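You operate a simulated robot arm through the tools that you are given. There is no shell and no other tool.

Carry out the task below with a simulated robot arm. There is one attempt and no reset: what you move stays moved.

## Task
Finish pressing the purple sheet and pull the tray out.
Fine: tray in, press plate down till the lamp lights, then plate up.

Only the result counts: the job must be done as asked and must still hold three seconds after the hand-in. Knocking over, shifting, dropping, spilling or breaking anything else fails it. Flat cloth is picked up by pressing the open fingertips on it (5 to 10 N) and closing them slowly along it; thin cloth reads only 2 to 8 mm in the jaws.

## Robot
A 6-joint arm with a two-finger gripper, fixed in place. Base frame: the origin is on the floor under the middle of its stand, x ahead of it, y to its left, z up. Lengths are in mm, angles in degrees, forces in N, time in s.
With the tool pointing down near the work surface it reaches from about 140 to 680 mm from the base axis. Its first joint turns from -66.0 to 66.0 degrees. Payload 2.45 kg.
Tool frame: the origin (TCP) lies between the finger pads and is the grasp point; the fingertips stand 30 mm ahead of it; z points along the fingers, y is the line along which they close. The gripper opens to 106 mm; its body begins 79 mm behind the TCP.
Orientation is told as [roll, pitch, yaw] about the base's x, y, z axes, in that order, counted from this pose: with the fingers straight down and closing along the base's y, the tool's x points along the base's -x, its y along +y and its z along -z.

## Interface
- The arm moves only by the tool nudge_tool. Its argument "plan" is a list of rows, each a list of 7 numbers: the shift along the base's x, y, z in units of 40 mm (1.0 is 40 mm), then the turn, a rotation vector about the base's x, y, z in units of 8 degrees (1.0 is 8 degrees), then the closure, from 0 (fully open) to 1 (shut). In form: [[dx, dy, dz, wx, wy, wz, grip], ...]. A call has 1 to 20 rows; each row shifts and turns the commanded pose from where the row before left it. A call with a number of a shift or a turn outside -1 to 1 is refused whole. Rows are played at 5 a second. More than 50 mm and 8.6 degrees between two rows, or a gripper value outside its range, and nothing of the call is played. A pose out of reach is approached as far as the arm can. The call stops where the force on the tool passes 60 N (or 10 N more than at its start, if that is more) or the arm is blocked; 0.2 s more then pass. The fingers move at their own pace (about 153 mm/s each) and stop on an object; they squeeze with about 34 N. The grip force told is the motor's: it shows also when the fingers shut on nothing. Time passes only in rows, and 0.2 s behind the last, so rows that do not move let the fingers close. The reply holds the time, the measured pose of the TCP, the force on the tool along the base axes, the opening and the grip force, in the units named above and with some noise, with the torque about the TCP (base axes, N m) and any sound that the robot's microphone picked up.
- Cameras (640 x 400 px; columns grow to the right, rows downward): "scene" is fixed at [67.9, 416, 1421.5]; the picture's right is [-0.69, -0.72, 0.00], its down [-0.29, 0.27, -0.92] and it looks along [0.66, -0.63, -0.40] (base axes); focal length 263 px, centre (320, 200). "wrist" rides on the gripper at [76, -2, -106] in the tool frame; the picture's right is [0.02, 1.00, 0.00], its down [-0.78, 0.02, -0.62] and it looks along [-0.62, 0.01, 0.78] (tool axes); focal length 247 px, centre (320, 200). There is no depth. A picture from a camera that has moved, and an enlarged one, comes with that camera's place and axes in the base frame and with its lens.
- capture(camera): a new picture of that camera. It takes no simulated time.
- zoom(camera, box): a new picture of the part [left, top, right, bottom] of that camera's present view, enlarged. It takes no simulated time.
- hand_in(): hands the job in; it is judged then, once.

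Nothing tells you positions but the pictures and the camera data. Unless the task says otherwise, let go and move clear before handing in.

The tools are called after "Request:" as name(argument=value, ...) on one line, values as JSON. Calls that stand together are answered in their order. nudge_tool: Moves the arm, as the interface text tells. Its arguments: {"type":"object","properties":{"plan":{"type":"array"}},"required":["plan"]} The other tools are called the same way: capture (camera) takes a picture; zoom (camera, box) takes an enlarged picture of a part of a camera's view; hand_in () hands the job in.

At the start:

```text
time: 0.0
tool_pos: [312.6, -111.1, 1350.5]
tcp_rot: [0.0, 0.0, 0.0]
wrist_force: [-0.1, 1.1, 0.1]
ft_torque: [0.01, 0.05, 0.0]
opening: 105.9
gripper_force: 0.1
```

scene: 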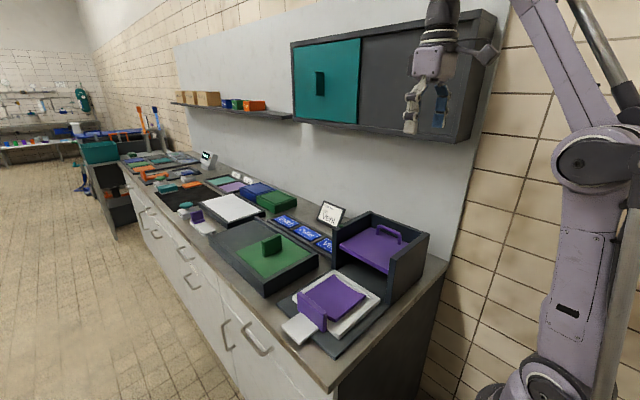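
wrist: 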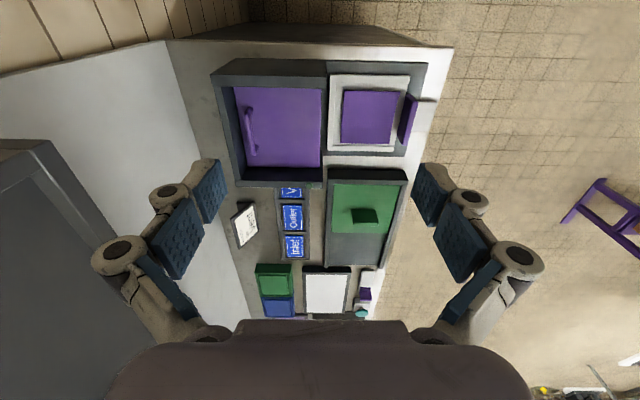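

I see a workbench with a press: a dark housing holding a purple plate with a handle, and a white tray with a purple sheet in front of it. I'll look closer before moving anything.

Request:
zoom(camera="scene", box=[260, 180, 460, 370])

Request:
zoom(camera="wrist", box=[200, 40, 460, 200])

Request:
zoom(camera="scene", box=[80, 80, 340, 260])

Request:
zoom(camera="wrist", box=[220, 150, 420, 330])

```text
2.11 times, centred on (360, 275) of scene
camera zoom: at [67.9, 416.0, 1421.5], right [-0.69, -0.72, 0.0], down [-0.29, 0.27, -0.92], along [0.66, -0.63, -0.4], focal length 554 px, centre (236, 42)
```

zoom: 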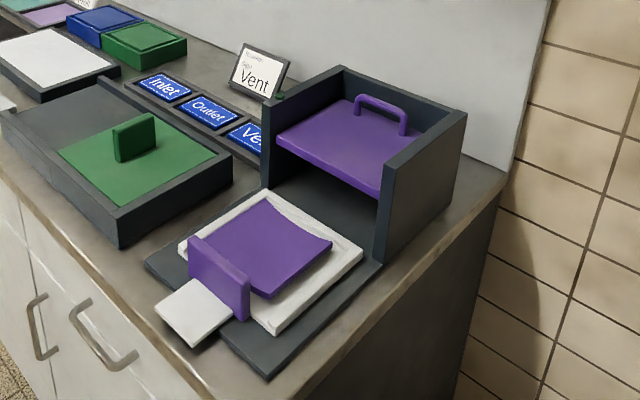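

```text
2.46 times, centred on (330, 120) of wrist
camera zoom: at [237.0, -113.2, 1458.0], right [-0.02, 1.0, 0.0], down [0.78, 0.02, 0.62], along [0.62, 0.01, -0.78], focal length 608 px, centre (295, 397)
```

zoom: 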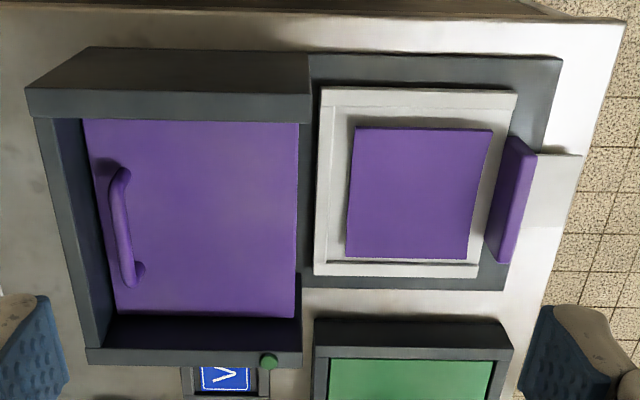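

```text
2.22 times, centred on (210, 170) of scene
camera zoom: at [67.9, 416.0, 1421.5], right [-0.69, -0.72, 0.0], down [-0.29, 0.27, -0.92], along [0.66, -0.63, -0.4], focal length 584 px, centre (564, 267)
```

zoom: 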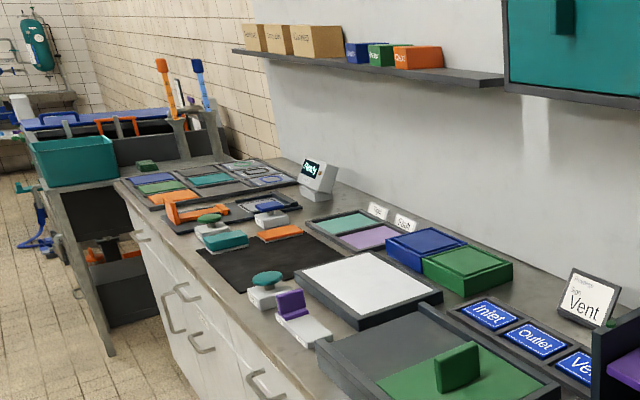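

```text
2.22 times, centred on (320, 240) of wrist
camera zoom: at [237.0, -113.2, 1458.0], right [-0.02, 1.0, 0.0], down [0.78, 0.02, 0.62], along [0.62, 0.01, -0.78], focal length 549 px, centre (320, 111)
```

zoom: 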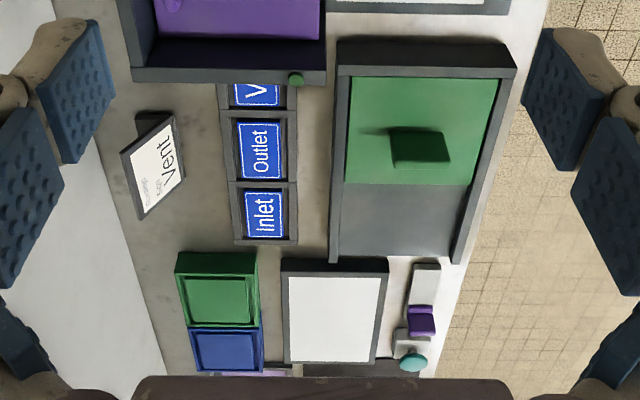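

The press opens toward +y with the tray pulled out. I'll zoom in further to find matching features for triangulation.

Request:
zoom(camera="scene", box=[275, 255, 395, 330])

Request:
zoom(camera="scene", box=[320, 200, 440, 275])

Request:
zoom(camera="wrist", box=[320, 60, 440, 135])

Request:
zoom(camera="wrist", box=[205, 60, 345, 200])

```text
5.33 times, centred on (335, 292) of scene
camera zoom: at [67.9, 416.0, 1421.5], right [-0.69, -0.72, 0.0], down [-0.29, 0.27, -0.92], along [0.66, -0.63, -0.4], focal length 1402 px, centre (240, -293)
```

zoom: 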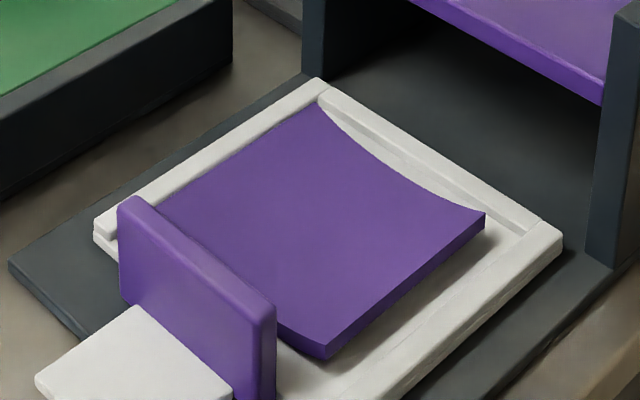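

```text
5.33 times, centred on (380, 238) of scene
camera zoom: at [67.9, 416.0, 1421.5], right [-0.69, -0.72, 0.0], down [-0.29, 0.27, -0.92], along [0.66, -0.63, -0.4], focal length 1402 px, centre (0, 0)
```

zoom: 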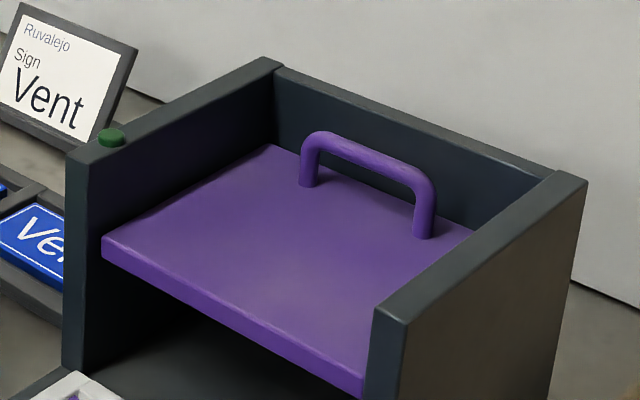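

```text
5.33 times, centred on (380, 98) of wrist
camera zoom: at [237.0, -113.2, 1458.0], right [-0.02, 1.0, 0.0], down [0.78, 0.02, 0.62], along [0.62, 0.01, -0.78], focal length 1317 px, centre (0, 747)
```

zoom: 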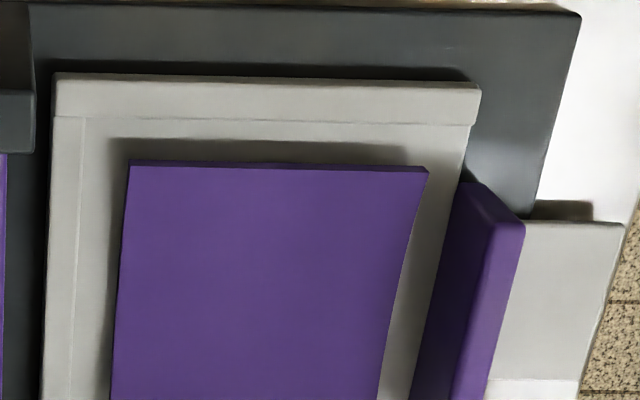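

```text
2.86 times, centred on (275, 130) of wrist
camera zoom: at [237.0, -113.2, 1458.0], right [-0.02, 1.0, 0.0], down [0.78, 0.02, 0.62], along [0.62, 0.01, -0.78], focal length 706 px, centre (449, 400)
```

zoom: 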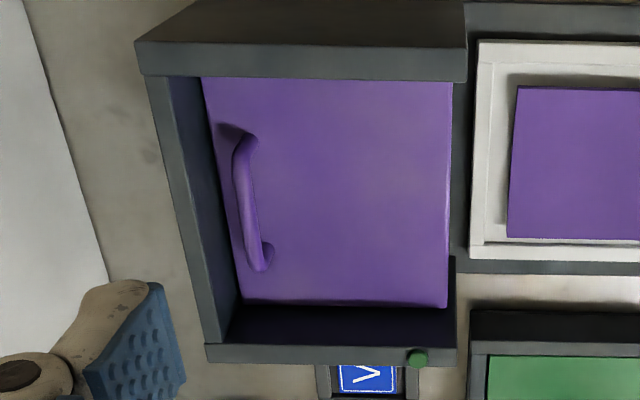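

Triangulating the pictures puts the housing interior at about x 350–538, y −278 to −103. Its top is at z≈1012, the plate top at z≈966, and the tray at y −91 to 82, z≈870. I'll move to a viewpoint over the tray to check its handle block and the white tongue.

Request:
nudge_tool(plan=[[-0.357, 0.72, -0.86, 0, 0, 0, 0], [-0.357, 0.72, -0.86, 0, 0, 0, 0], [-0.357, 0.72, -0.86, 0, 0, 0, 0], [-0.357, 0.72, -0.86, 0, 0, 0, 0], [-0.357, 0.72, -0.86, 0, 0, 0, 0], [-0.357, 0.72, -0.86, 0, 0, 0, 0], [0, 0, 0, 0, 0, 0, 0]])

```text
time: 1.6
tool_pos: [226.8, 61.4, 1144.1]
tcp_rot: [-0.1, 0.0, -0.1]
wrist_force: [0.2, -0.2, -0.8]
ft_torque: [0.01, 0.01, 0.01]
opening: 106.0
gripper_force: 0.1
```

The arm now sits in front of and above the tray. I'll take pictures from both cameras.

Request:
capture(camera="wrist")

Request:
capture(camera="scene")

```text
taken
camera wrist: at [150.1, 59.1, 1250.5], right [-0.02, 1.0, 0.0], down [0.78, 0.02, 0.62], along [0.62, 0.01, -0.78], focal length 247 px, centre (320, 200)
```

wrist: 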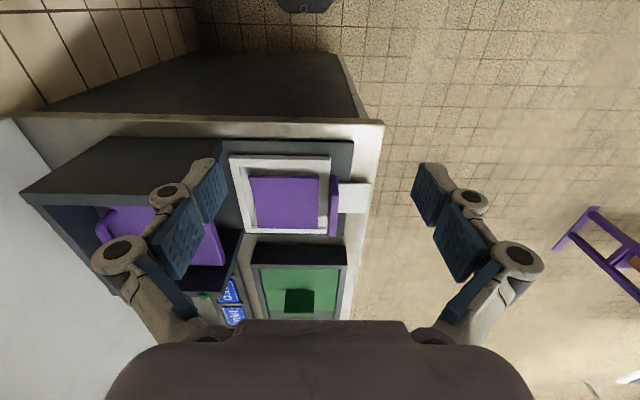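

```text
taken
```

scene: 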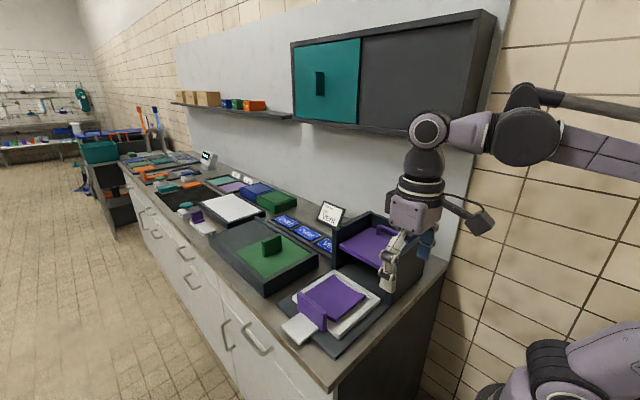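

Request:
zoom(camera="wrist", box=[200, 130, 400, 250])

Request:
zoom(camera="wrist", box=[310, 160, 390, 250])

Request:
zoom(camera="scene", box=[360, 180, 480, 300])

```text
3.20 times, centred on (300, 190) of wrist
camera zoom: at [150.1, 59.1, 1250.5], right [-0.02, 1.0, 0.0], down [0.78, 0.02, 0.62], along [0.62, 0.01, -0.78], focal length 790 px, centre (384, 232)
```

zoom: 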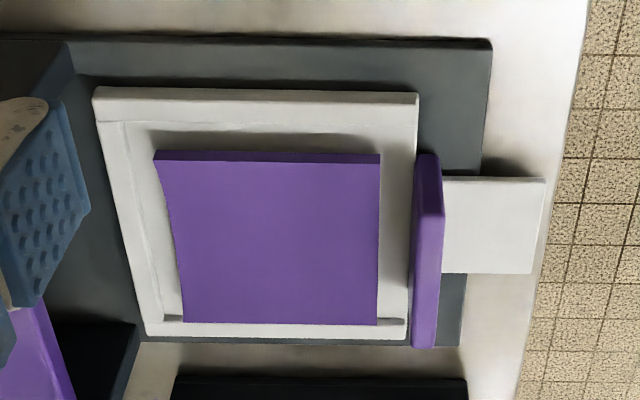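

```text
4.44 times, centred on (350, 205) of wrist
camera zoom: at [150.1, 59.1, 1250.5], right [-0.02, 1.0, 0.0], down [0.78, 0.02, 0.62], along [0.62, 0.01, -0.78], focal length 1098 px, centre (187, 178)
```

zoom: 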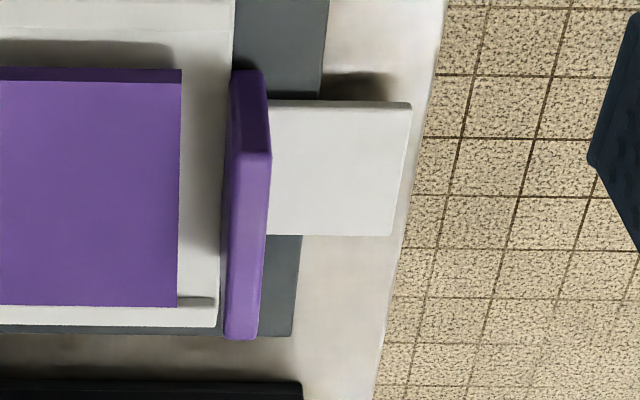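

```text
3.33 times, centred on (420, 240) of scene
camera zoom: at [67.9, 416.0, 1421.5], right [-0.69, -0.72, 0.0], down [-0.29, 0.27, -0.92], along [0.66, -0.63, -0.4], focal length 876 px, centre (-13, 67)
```

zoom: 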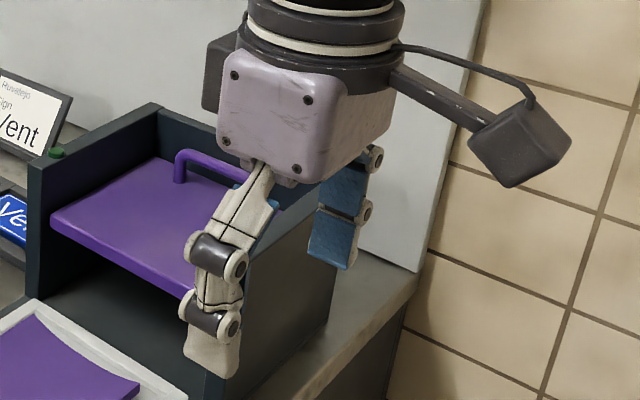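

The handle block on the tray is about x 397–494, y 79–94, with its top at z≈926, and the white tongue is part of the tray. I'll turn the gripper −90° so it closes along x, move above the block, and check alignment.

Request:
nudge_tool(plan=[[0.457, 0.101, -0.1335, 0, 0, -0.9375, 0], [0.457, 0.101, -0.1335, 0, 0, -0.9375, 0], [0.457, 0.101, -0.1335, 0, 0, -0.9375, 0], [0.457, 0.101, -0.1335, 0, 0, -0.9375, 0], [0.457, 0.101, -0.1335, 0, 0, -0.9375, 0], [0.457, 0.101, -0.1335, 0, 0, -0.9375, 0], [0.457, 0.101, -0.1335, 0, 0, -0.9375, 0], [0.457, 0.101, -0.1335, 0, 0, -0.9375, 0], [0.457, 0.101, -0.1335, 0, 0, -0.9375, 0], [0.457, 0.101, -0.1335, 0, 0, -0.9375, 0], [0.457, 0.101, -0.1335, 0, 0, -0.9375, 0], [0.457, 0.101, -0.1335, 0, 0, -0.9375, 0], [0, 0, 0, 0, 0, 0, 0]])

```text
time: 4.4
tool_pos: [444.2, 108.0, 1081.7]
tcp_rot: [0.1, 0.0, -90.1]
wrist_force: [0.0, -0.6, -0.8]
ft_torque: [-0.05, 0.04, 0.01]
opening: 106.2
gripper_force: 0.0
```

The gripper is turned and hovering near the tray handle. I'll check with both cameras.

Request:
capture(camera="wrist")

Request:
capture(camera="scene")

```text
taken
camera wrist: at [446.1, 185.1, 1187.9], right [1.0, 0.02, 0.0], down [0.02, -0.78, 0.62], along [0.01, -0.62, -0.78], focal length 247 px, centre (320, 200)
```

wrist: 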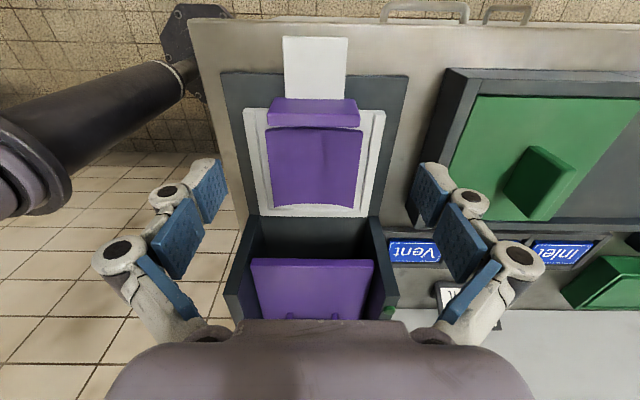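

```text
taken
```

scene: 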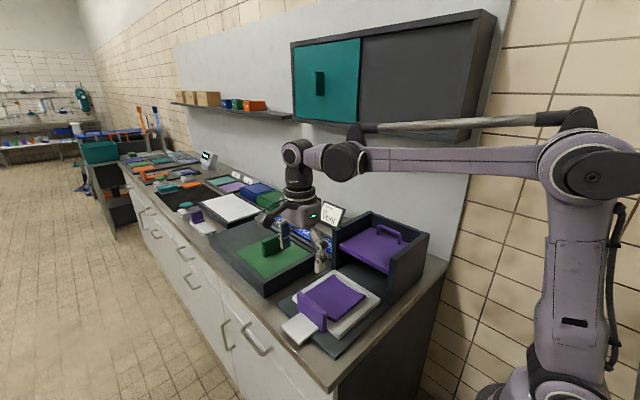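

Request:
zoom(camera="wrist", box=[220, 30, 420, 150])

Request:
zoom(camera="wrist", box=[210, 200, 430, 330])

```text
3.20 times, centred on (320, 90) of wrist
camera zoom: at [446.1, 185.1, 1187.9], right [1.0, 0.02, 0.0], down [0.02, -0.78, 0.62], along [0.01, -0.62, -0.78], focal length 790 px, centre (320, 552)
```

zoom: 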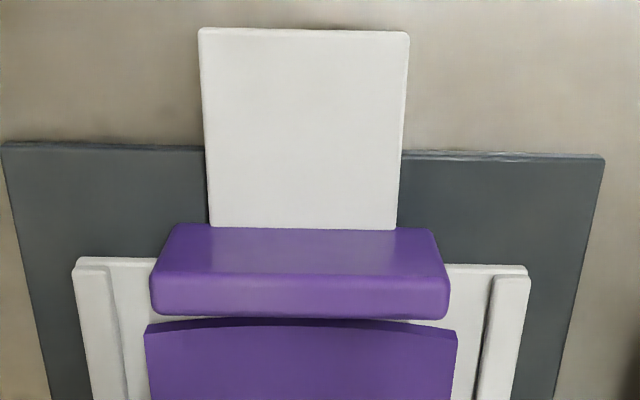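

```text
2.91 times, centred on (320, 265) of wrist
camera zoom: at [446.1, 185.1, 1187.9], right [1.0, 0.02, 0.0], down [0.02, -0.78, 0.62], along [0.01, -0.62, -0.78], focal length 718 px, centre (320, 11)
```

zoom: 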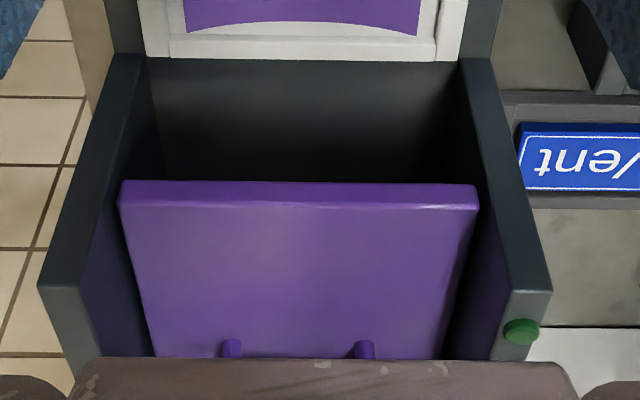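

The block is about 97 mm wide and sits roughly 7 mm to the −x side of the gripper centre. I'll shift over and come down just above it to check alignment before straddling it.

Request:
nudge_tool(plan=[[-0.0406, -0.119, -0.7, 0, 0, 0, 0], [-0.0406, -0.119, -0.7, 0, 0, 0, 0], [-0.0406, -0.119, -0.7, 0, 0, 0, 0], [-0.0406, -0.119, -0.7, 0, 0, 0, 0], [0, 0, 0, 0, 0, 0, 0]])

Request:
capture(camera="wrist")

Request:
zoom(camera="scene", box=[260, 200, 420, 360])

```text
time: 5.6
tool_pos: [439.0, 90.5, 969.2]
tcp_rot: [0.0, 0.0, -90.0]
wrist_force: [0.0, 0.3, 1.3]
ft_torque: [-0.02, -0.01, -0.01]
opening: 106.2
gripper_force: 0.0
```

```text
taken
camera wrist: at [439.4, 166.3, 1076.0], right [1.0, 0.02, 0.0], down [0.02, -0.78, 0.62], along [0.01, -0.62, -0.78], focal length 247 px, centre (320, 200)
```

wrist: 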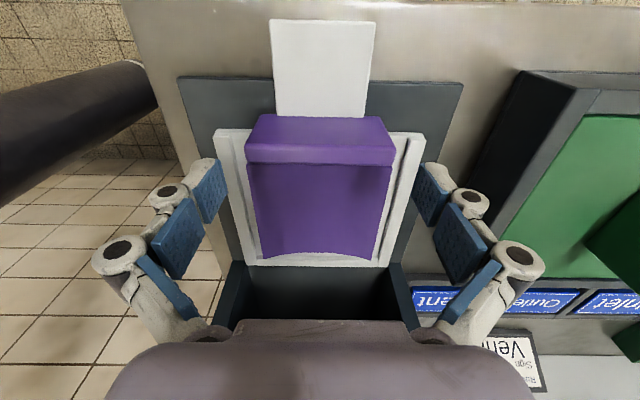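

```text
2.50 times, centred on (340, 280) of scene
camera zoom: at [67.9, 416.0, 1421.5], right [-0.69, -0.72, 0.0], down [-0.29, 0.27, -0.92], along [0.66, -0.63, -0.4], focal length 657 px, centre (270, 0)
```

zoom: 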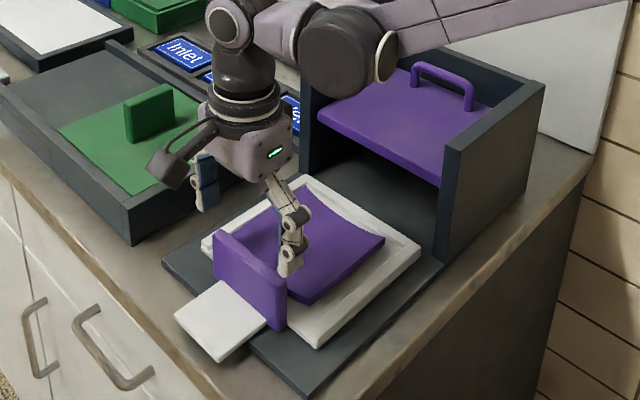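

The block is centred between the open fingertips with about 4 mm clearance on each side. I'll descend slowly around it and then close.

Request:
nudge_tool(plan=[[0, 0, -0.275, 0, 0, 0, 0], [0, 0, -0.275, 0, 0, 0, 0], [0, 0, -0.275, 0, 0, 0, 0], [0, 0, -0.275, 0, 0, 0, 0], [0, 0, -0.275, 0, 0, 0, 0], [0, 0, 0, 0, 0, 0, 0]])

Request:
capture(camera="wrist")

Request:
zoom(camera="scene", box=[260, 220, 400, 360])

```text
time: 7.0
tool_pos: [439.2, 89.8, 913.0]
tcp_rot: [0.0, 0.0, -90.1]
wrist_force: [-0.6, 1.3, -0.4]
ft_torque: [0.0, 0.03, 0.0]
opening: 105.7
gripper_force: 0.0
```

```text
taken
camera wrist: at [438.9, 166.2, 1021.0], right [1.0, 0.02, 0.0], down [0.02, -0.78, 0.62], along [0.01, -0.62, -0.78], focal length 247 px, centre (320, 200)
```

wrist: 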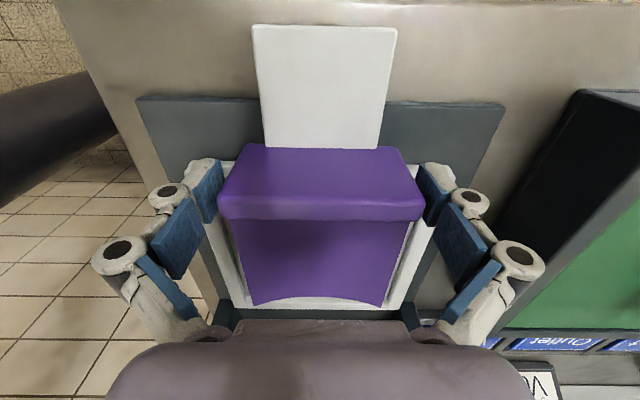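

```text
2.86 times, centred on (330, 290) of scene
camera zoom: at [67.9, 416.0, 1421.5], right [-0.69, -0.72, 0.0], down [-0.29, 0.27, -0.92], along [0.66, -0.63, -0.4], focal length 751 px, centre (291, -57)
```

zoom: 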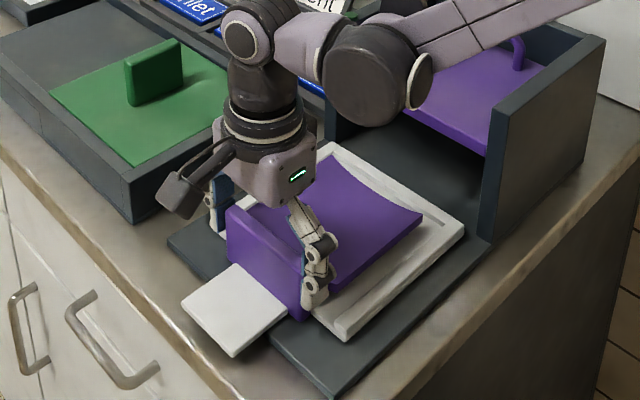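

The fingers straddle the block. Now I'll close on it.

Request:
nudge_tool(plan=[[0, 0, 0, 0, 0, 0, 0.15], [0, 0, 0, 0, 0, 0, 0.3], [0, 0, 0, 0, 0, 0, 0.5]])

```text
time: 7.8
tool_pos: [439.5, 90.0, 913.6]
tcp_rot: [0.1, 0.0, -90.0]
wrist_force: [7.5, -0.3, 9.6]
ft_torque: [-0.07, -0.53, 0.04]
opening: 99.4
gripper_force: 45.2
```

Gripped at 99 mm. I'll test-slide the tray inward a little.

Request:
nudge_tool(plan=[[0, -0.15, 0, 0, 0, 0, 0.5], [0, -0.15, 0, 0, 0, 0, 0.5], [0, -0.15, 0, 0, 0, 0, 0.5]])

Request:
zoom(camera="scene", box=[260, 220, 400, 360])

```text
time: 8.6
tool_pos: [439.2, 71.8, 913.7]
tcp_rot: [0.0, -0.1, -90.0]
wrist_force: [8.9, 2.4, 16.2]
ft_torque: [-0.11, -0.81, 0.06]
opening: 99.7
gripper_force: 45.0
```

```text
2.86 times, centred on (330, 290) of scene
camera zoom: at [67.9, 416.0, 1421.5], right [-0.69, -0.72, 0.0], down [-0.29, 0.27, -0.92], along [0.66, -0.63, -0.4], focal length 751 px, centre (291, -57)
```

zoom: 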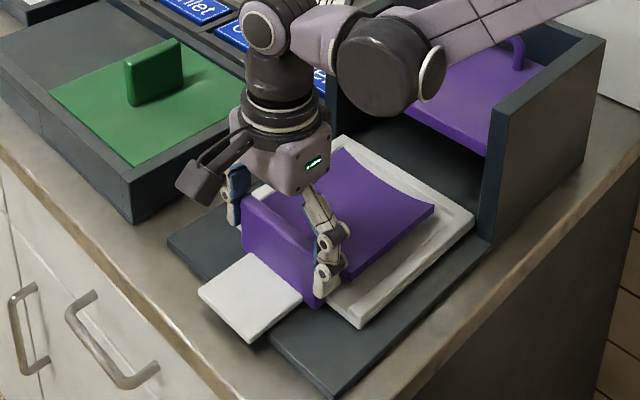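

The tray slides along with the gripper. Small side loads are building up, so I'll relieve them slightly while continuing inward.

Request:
nudge_tool(plan=[[0.015, -0.2, 0.02, 0, 0, 0, 0.5], [0.0, -0.3, 0.02, 0, 0, 0, 0.5], [0, -0.4, 0, 0, 0, 0, 0.5], [0, -0.4, 0, 0, 0, 0, 0.5], [0, -0.4, 0, 0, 0, 0, 0.5]])

```text
time: 9.8
tool_pos: [439.8, 3.2, 914.9]
tcp_rot: [-0.1, 0.0, -89.9]
wrist_force: [1.6, 1.2, -47.1]
ft_torque: [0.26, -0.23, 0.02]
opening: 99.2
gripper_force: 44.6
```

The tray is guided vertically by a rail, so I'll ease the height back by 1.2 mm and continue.

Request:
nudge_tool(plan=[[0, 0, -0.03, 0, 0, 0, 0.5], [0, -0.2, 0, 0, 0, 0, 0.5], [0, -0.3, 0, 0, 0, 0, 0.5], [0, -0.4, 0, 0, 0, 0, 0.5]])

Request:
zoom(camera="scene", box=[280, 180, 460, 340])

```text
time: 10.8
tool_pos: [440.2, -32.9, 915.6]
tcp_rot: [-0.1, -0.1, -90.0]
wrist_force: [-4.2, 0.3, -14.0]
ft_torque: [0.34, 0.06, -0.03]
opening: 99.3
gripper_force: 45.1
```

```text
2.50 times, centred on (370, 260) of scene
camera zoom: at [68.0, 416.0, 1421.5], right [-0.69, -0.72, 0.0], down [-0.29, 0.27, -0.92], along [0.66, -0.63, -0.4], focal length 657 px, centre (195, 50)
```

zoom: 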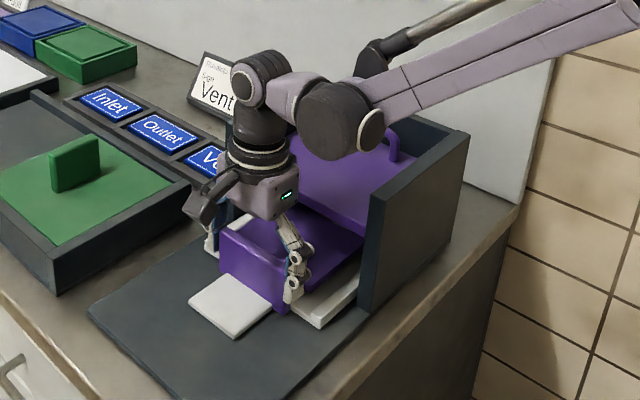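

The tray is entering the housing with low forces. I'll continue in smaller steps and watch for the end stop.

Request:
nudge_tool(plan=[[0, -0.3, -0.005, 0, 0, 0, 0.5], [0, -0.3, 0, 0, 0, 0, 0.5], [0, -0.3, 0, 0, 0, 0, 0.5]])

Request:
capture(camera="wrist")

Request:
zoom(camera="scene", box=[300, 180, 460, 320])

```text
time: 11.6
tool_pos: [439.1, -68.3, 914.2]
tcp_rot: [-0.2, 0.0, -90.0]
wrist_force: [1.1, 0.5, -9.9]
ft_torque: [0.24, 1.56, 0.18]
opening: 99.6
gripper_force: 45.2
```

```text
taken
camera wrist: at [439.7, 8.2, 1021.6], right [1.0, 0.02, 0.0], down [0.02, -0.78, 0.62], along [0.01, -0.62, -0.78], focal length 247 px, centre (320, 200)
```

wrist: 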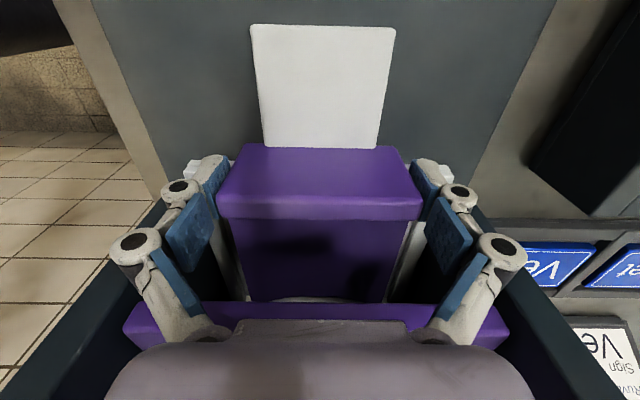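

```text
2.86 times, centred on (380, 250) of scene
camera zoom: at [68.1, 416.0, 1421.5], right [-0.69, -0.72, 0.0], down [-0.29, 0.27, -0.92], along [0.66, -0.63, -0.4], focal length 751 px, centre (149, 57)
```

zoom: 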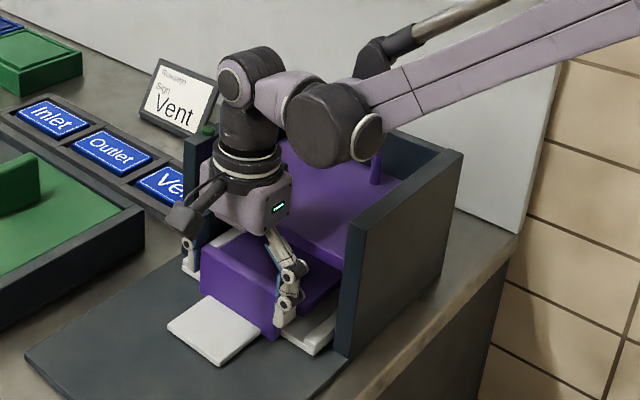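

Request:
nudge_tool(plan=[[0, -0.15, -0.005, 0, 0, 0, 0.5], [0, -0.15, 0, 0, 0, 0, 0.5]])

Request:
capture(camera="wrist")

```text
time: 12.2
tool_pos: [441.2, -80.4, 914.3]
tcp_rot: [0.0, 0.1, -90.0]
wrist_force: [-4.0, 0.9, 6.1]
ft_torque: [0.07, 0.68, 0.16]
opening: 99.4
gripper_force: 45.4
```

```text
taken
camera wrist: at [439.7, -3.5, 1021.5], right [1.0, 0.02, 0.0], down [0.02, -0.78, 0.62], along [0.01, -0.62, -0.78], focal length 247 px, centre (320, 200)
```

wrist: 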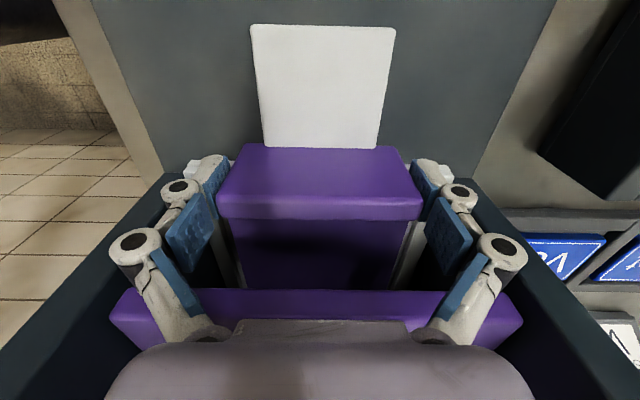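

Request:
nudge_tool(plan=[[0, -0.1, 0, 0, 0, 0, 0.5], [0, -0.1, 0, 0, 0, 0, 0.5]])

Request:
capture(camera="wrist")

Request:
zoom(camera="scene", box=[310, 180, 450, 310])

```text
time: 12.8
tool_pos: [440.1, -88.2, 914.0]
tcp_rot: [0.0, 0.0, -90.0]
wrist_force: [-2.0, 1.7, 16.7]
ft_torque: [-0.05, 0.91, 0.06]
opening: 99.7
gripper_force: 45.0
```

```text
taken
camera wrist: at [439.6, -11.6, 1021.5], right [1.0, 0.02, 0.0], down [0.02, -0.78, 0.62], along [0.01, -0.62, -0.78], focal length 247 px, centre (320, 200)
```

wrist: 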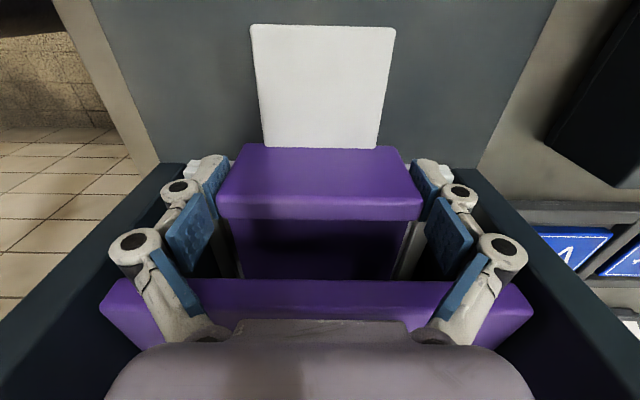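

```text
3.08 times, centred on (380, 245) of scene
camera zoom: at [67.6, 416.1, 1421.5], right [-0.69, -0.72, 0.0], down [-0.29, 0.27, -0.92], along [0.66, -0.63, -0.4], focal length 809 px, centre (135, 62)
```

zoom: 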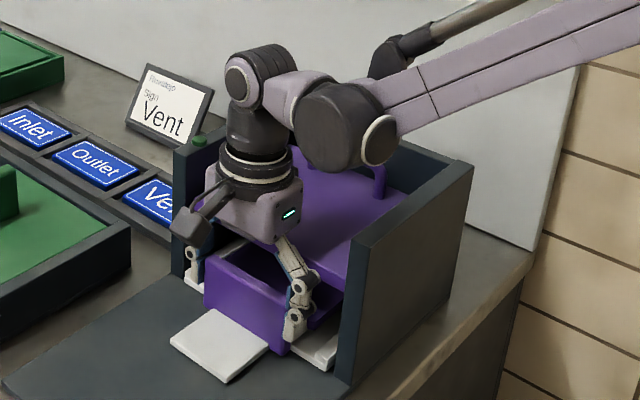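

Request:
nudge_tool(plan=[[0, -0.08, 0.008, 0, 0, 0, 0.5], [0, -0.08, 0, 0, 0, 0, 0.5]])

Request:
capture(camera="wrist")

```text
time: 13.4
tool_pos: [440.5, -90.4, 914.3]
tcp_rot: [0.0, 0.4, -89.8]
wrist_force: [-5.1, 24.4, 10.4]
ft_torque: [-0.32, -0.31, -0.71]
opening: 99.6
gripper_force: 44.8
```

```text
taken
camera wrist: at [439.4, -15.0, 1021.9], right [1.0, 0.02, 0.0], down [0.02, -0.79, 0.62], along [0.01, -0.62, -0.79], focal length 247 px, centre (320, 200)
```

wrist: 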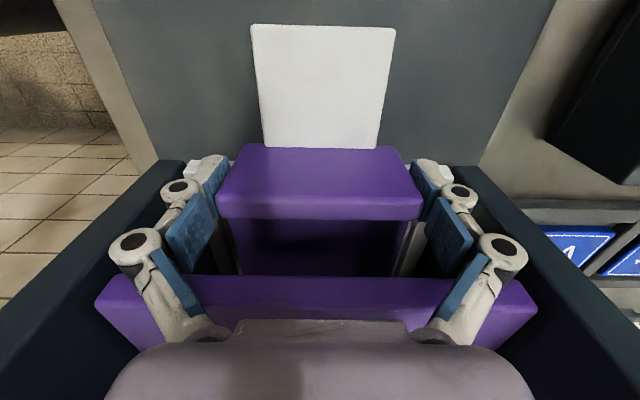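

Force rose to 24 N. I need to tell whether this is the tray's end stop or the gripper touching the housing.

Request:
zoom(camera="scene", box=[330, 230, 420, 300])

Request:
zoom(camera="wrist", box=[90, 140, 330, 350])

Request:
zoom(camera="wrist", box=[310, 140, 550, 350])

```text
5.71 times, centred on (375, 265) of scene
camera zoom: at [67.6, 416.7, 1421.3], right [-0.69, -0.72, 0.0], down [-0.29, 0.27, -0.92], along [0.66, -0.64, -0.4], focal length 1502 px, centre (6, -171)
```

zoom: 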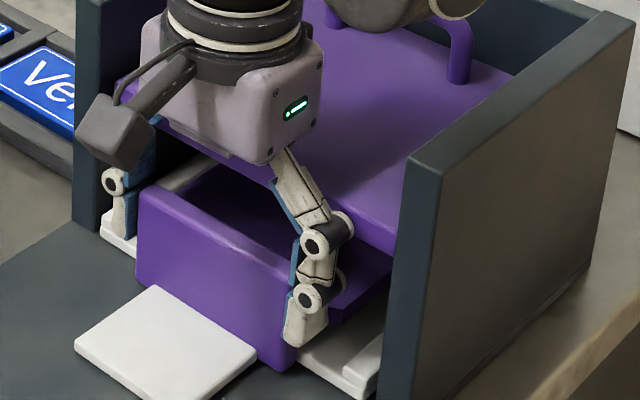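

```text
1.90 times, centred on (210, 245) of wrist
camera zoom: at [439.4, -15.0, 1021.9], right [1.0, 0.02, 0.0], down [0.02, -0.79, 0.62], along [0.01, -0.62, -0.79], focal length 470 px, centre (530, 114)
```

zoom: 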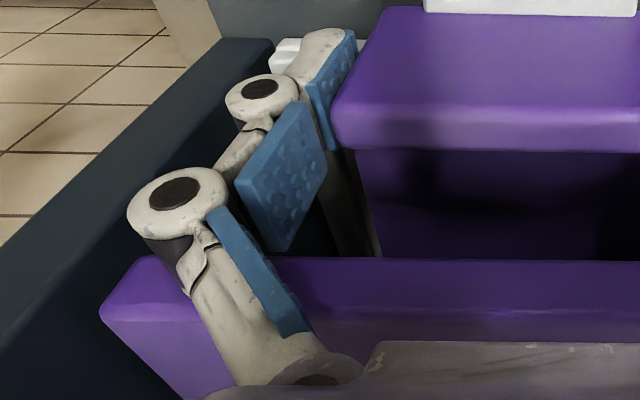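

```text
1.90 times, centred on (430, 245) of wrist
camera zoom: at [439.4, -15.0, 1021.9], right [1.0, 0.02, 0.0], down [0.02, -0.79, 0.62], along [0.01, -0.62, -0.79], focal length 470 px, centre (110, 114)
```

zoom: 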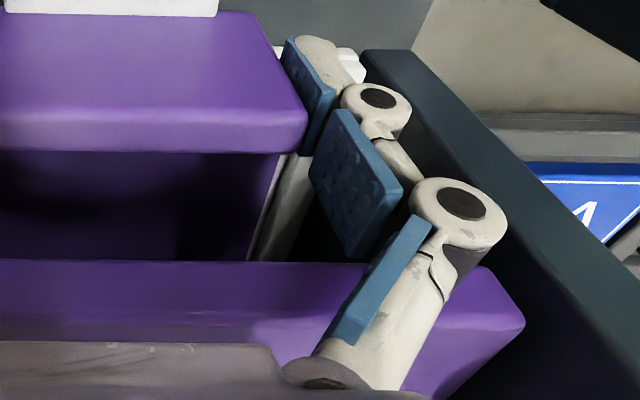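

The tray looks nearly fully in, about 5 mm proud of the housing front, but the finger links are close to the plate edge. I'll release, rise, and push from the front with closed fingers to find the true end stop.

Request:
nudge_tool(plan=[[0, 0.08, 0, 0, 0, 0, 0.5], [0, 0, 0, 0, 0, 0, 0.0], [0, 0, 0, 0, 0, 0, 0.0]])

```text
time: 14.2
tool_pos: [440.2, -91.4, 914.6]
tcp_rot: [0.0, 0.0, -90.0]
wrist_force: [0.6, -0.1, -0.1]
ft_torque: [0.03, 0.01, 0.03]
opening: 105.8
gripper_force: 0.0
```

Released with no forces. Rising clear now, then moving in front of the block with the fingers closed.

Request:
nudge_tool(plan=[[0, 0, 0.4, 0, 0, 0, 0], [0, 0, 0.55, 0, 0, 0, 0], [0, 0, 0.65, 0, 0, 0, 0], [0, 0.4, 0, 0, 0, 0, 0.5], [0, 0.4, 0, 0, 0, 0, 1], [0, 0, 0, 0, 0, 0, 1], [0, 0, -0.5, 0, 0, 0, 1], [0, 0, -0.5, 0, 0, 0, 1], [0, 0, -0.5, 0, 0, 0, 1], [0, 0, 0, 0, 0, 0, 1]])

Request:
capture(camera="wrist")

Request:
zoom(camera="scene", box=[330, 210, 430, 300])

```text
time: 16.4
tool_pos: [440.8, -57.8, 917.5]
tcp_rot: [0.0, 0.0, -90.0]
wrist_force: [-0.7, -0.6, -0.3]
ft_torque: [-0.01, 0.04, -0.01]
opening: 0.1
gripper_force: 28.7
```

```text
taken
camera wrist: at [439.5, 17.6, 1025.2], right [1.0, 0.02, 0.0], down [0.02, -0.78, 0.62], along [0.01, -0.62, -0.78], focal length 247 px, centre (320, 200)
```

wrist: 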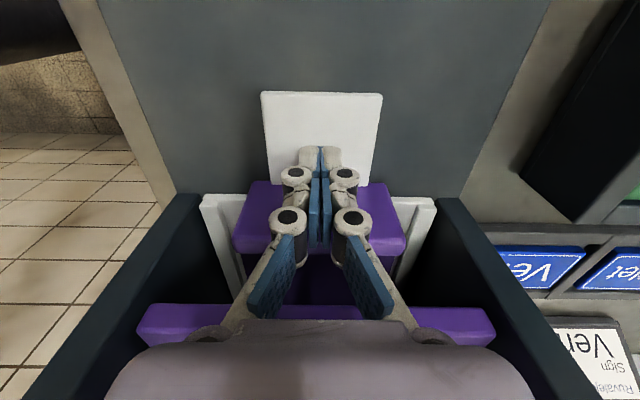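

```text
4.44 times, centred on (380, 255) of scene
camera zoom: at [67.9, 416.0, 1421.5], right [-0.69, -0.72, 0.0], down [-0.29, 0.27, -0.92], along [0.66, -0.63, -0.4], focal length 1168 px, centre (53, -44)
```

zoom: 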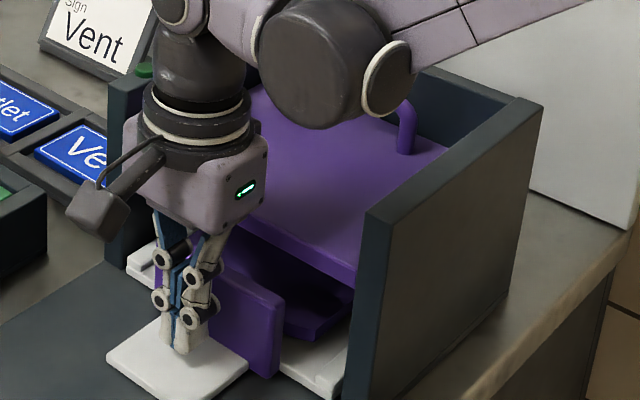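

Now I'll push on the block's front face toward −y until it stops.

Request:
nudge_tool(plan=[[0, -0.2, 0, 0, 0, 0, 1], [0, -0.15, 0, 0, 0, 0, 1], [0, -0.1, 0, 0, 0, 0, 1], [0, -0.1, 0, 0, 0, 0, 1]])

```text
time: 17.4
tool_pos: [439.8, -72.6, 917.4]
tcp_rot: [-0.1, 0.9, -89.5]
wrist_force: [-6.0, 43.5, -7.6]
ft_torque: [-0.49, -0.33, -0.18]
opening: 6.0
gripper_force: 29.2
```

Request:
capture(camera="wrist")

Request:
zoom(camera="scene", box=[330, 210, 430, 300])

```text
taken
camera wrist: at [439.2, 1.4, 1026.5], right [1.0, 0.03, 0.0], down [0.02, -0.79, 0.61], along [0.02, -0.61, -0.79], focal length 247 px, centre (320, 200)
```

wrist: 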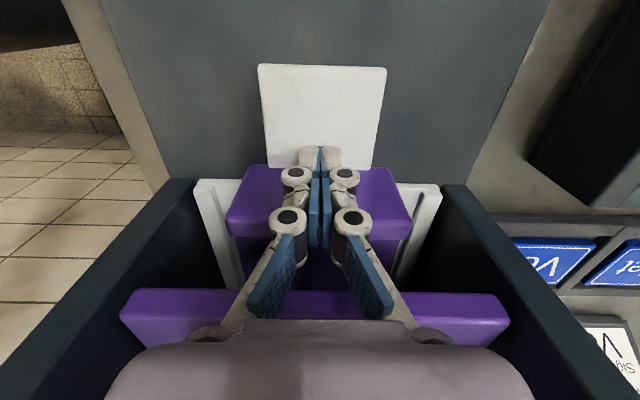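

```text
4.44 times, centred on (380, 255) of scene
camera zoom: at [67.8, 417.2, 1421.1], right [-0.69, -0.72, 0.0], down [-0.29, 0.27, -0.92], along [0.66, -0.64, -0.4], focal length 1168 px, centre (53, -44)
```

zoom: 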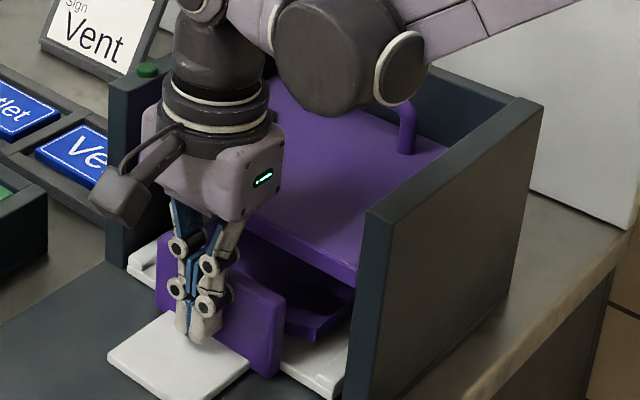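

The tray didn't move under 43 N, so it is seated at its end stop. Next I'll back off, rise, and turn the gripper back to yaw 0 for the plate handle.

Request:
nudge_tool(plan=[[0, 0.3, 0, 0, 0, 0, 1], [0, 0.4, 0, 0, 0, 0, 1], [0, 0, 0.8, 0, 0, 0, 1], [0, 0, 1, 0, 0, 0, 1], [0, 0, 1, 0, 0, 0, 0.5], [0, 0, 1, 0, 0, 0, 0], [0, 0, 1, 0, 0, 0, 0], [0, 0, 0, 0, 0, 0.9375, 0], [0, 0, 0, 0, 0, 0.9375, 0], [0, 0, 0, 0, 0, 0.9375, 0], [0, 0, 0, 0, 0, 0.9375, 0], [0, 0, 0, 0, 0, 0.9375, 0], [0, 0, 0, 0, 0, 0.9375, 0], [0, 0, 0, 0, 0, 0.9375, 0], [0, 0, 0, 0, 0, 0.9375, 0], [0, 0, 0, 0, 0, 0.9375, 0], [0, 0, 0, 0, 0, 0.9375, 0], [0, 0, 0, 0, 0, 0.9375, 0], [0, 0, 0, 0, 0, 0.9375, 0]])

Request:
capture(camera="wrist")

Request:
capture(camera="scene")

```text
time: 21.4
tool_pos: [440.7, -52.8, 1109.7]
tcp_rot: [0.0, 0.0, 0.2]
wrist_force: [-0.3, -0.3, 0.4]
ft_torque: [0.02, 0.0, 0.0]
opening: 106.0
gripper_force: 0.2
```

```text
taken
camera wrist: at [365.1, -54.8, 1217.3], right [-0.02, 1.0, 0.0], down [0.78, 0.02, 0.62], along [0.62, 0.01, -0.78], focal length 247 px, centre (320, 200)
```

wrist: 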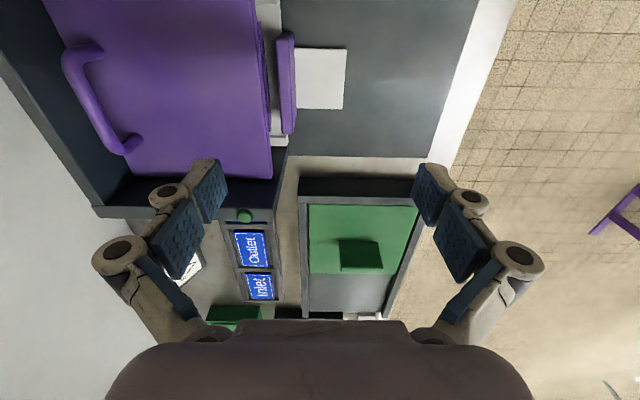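

```text
taken
```

scene: 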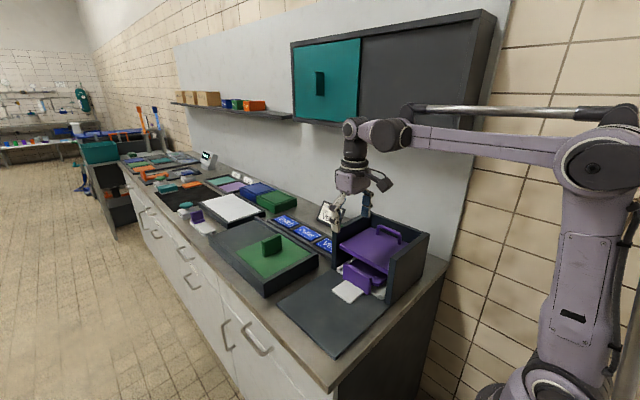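

The tray is in. From here I have a clear view of the press plate and its handle, so I'll zoom in.

Request:
zoom(camera="wrist", box=[40, 0, 300, 220])

Request:
zoom(camera="scene", box=[325, 200, 435, 310])

```text
1.82 times, centred on (170, 110) of wrist
camera zoom: at [365.1, -54.8, 1217.3], right [-0.02, 1.0, 0.0], down [0.78, 0.02, 0.62], along [0.62, 0.01, -0.78], focal length 449 px, centre (593, 364)
```

zoom: 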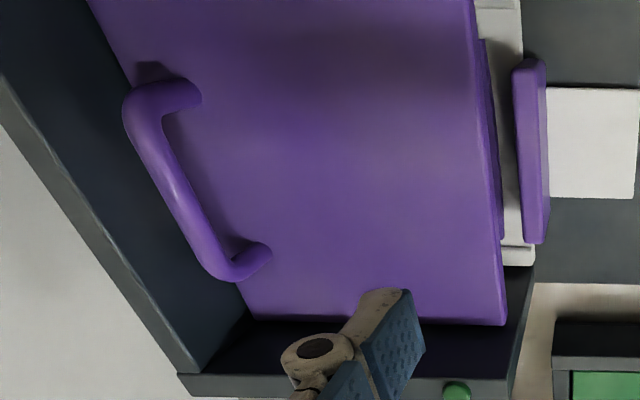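

```text
3.64 times, centred on (380, 255) of scene
camera zoom: at [67.9, 416.0, 1421.5], right [-0.69, -0.72, 0.0], down [-0.29, 0.27, -0.92], along [0.66, -0.63, -0.4], focal length 956 px, centre (102, 0)
```

zoom: 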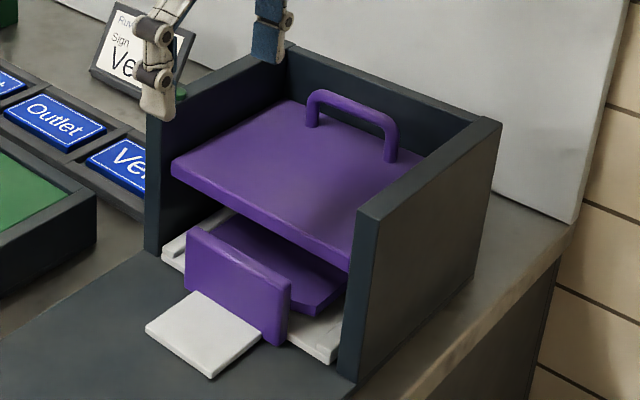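

The handle bar sits at about y −251, z≈996, some 24 mm in front of the housing's back wall. I'll tilt the tool 45° so the fingers come in from the front and above, then move to a pre-grasp point with the fingers mostly closed.

Request:
nudge_tool(plan=[[0.06, -0.5, -0.165, -0.9375, 0, 0, 0.4], [0.06, -0.5, -0.165, -0.9375, 0, 0, 0.77], [0.06, -0.5, -0.165, -0.9375, 0, 0, 0.77], [0.06, -0.5, -0.165, -0.9375, 0, 0, 0.77], [0.06, -0.5, -0.165, -0.9375, 0, 0, 0.77], [0.06, -0.5, -0.165, -0.9375, 0, 0, 0.77], [0, 0, 0, 0, 0, 0, 0.77]])

Request:
capture(camera="wrist")

Request:
capture(camera="scene")

```text
time: 23.0
tool_pos: [455.8, -173.5, 1070.7]
tcp_rot: [-45.1, -0.1, 0.0]
wrist_force: [-0.5, 0.3, -0.7]
ft_torque: [0.02, 0.0, -0.04]
opening: 24.5
gripper_force: 0.0
```

```text
taken
camera wrist: at [380.0, -99.0, 1147.6], right [-0.02, 0.71, -0.71], down [0.78, 0.45, 0.43], along [0.62, -0.55, -0.56], focal length 247 px, centre (320, 200)
```

wrist: 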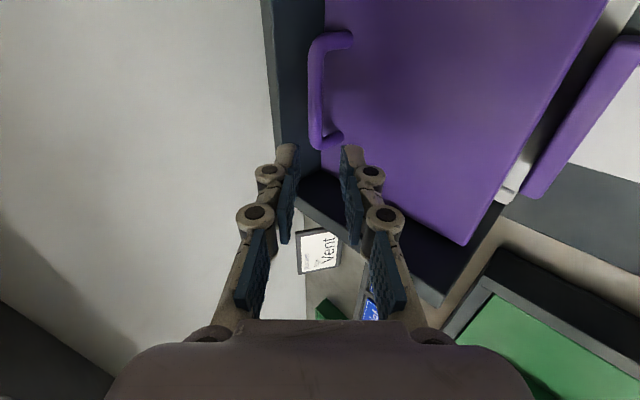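

```text
taken
```

scene: 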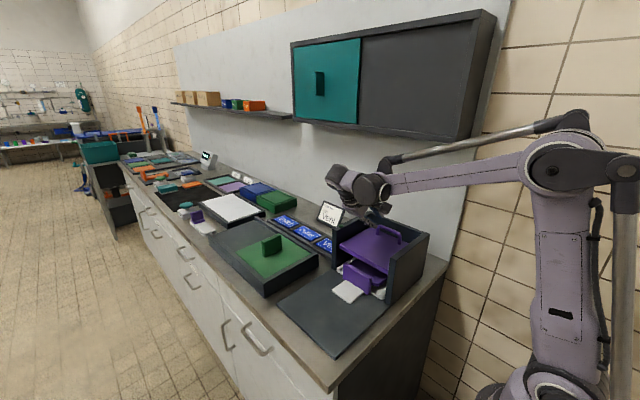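

Request:
zoom(camera="wrist", box=[260, 20, 390, 180])

Request:
zoom(camera="scene", box=[310, 150, 440, 290])

```text
2.50 times, centred on (325, 100) of wrist
camera zoom: at [380.0, -99.0, 1147.6], right [-0.02, 0.71, -0.71], down [0.78, 0.45, 0.43], along [0.62, -0.55, -0.56], focal length 617 px, centre (308, 450)
```

zoom: 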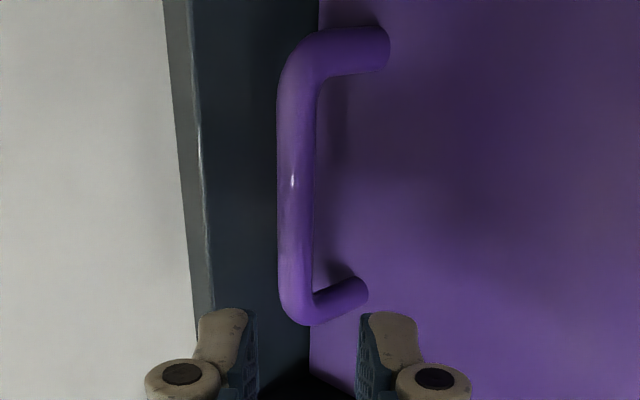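

```text
2.86 times, centred on (375, 220) of scene
camera zoom: at [67.9, 416.0, 1421.5], right [-0.69, -0.72, 0.0], down [-0.29, 0.27, -0.92], along [0.66, -0.63, -0.4], focal length 751 px, centre (163, 143)
```

zoom: 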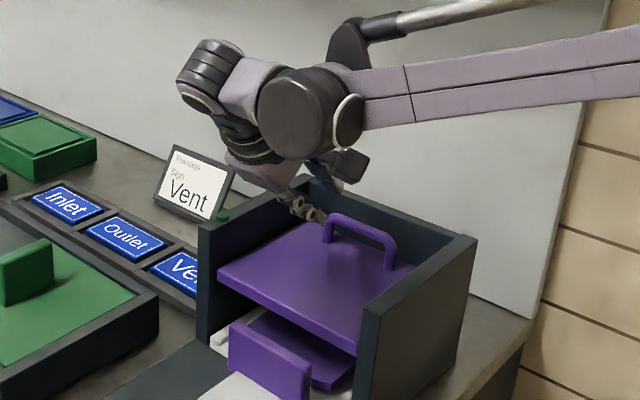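

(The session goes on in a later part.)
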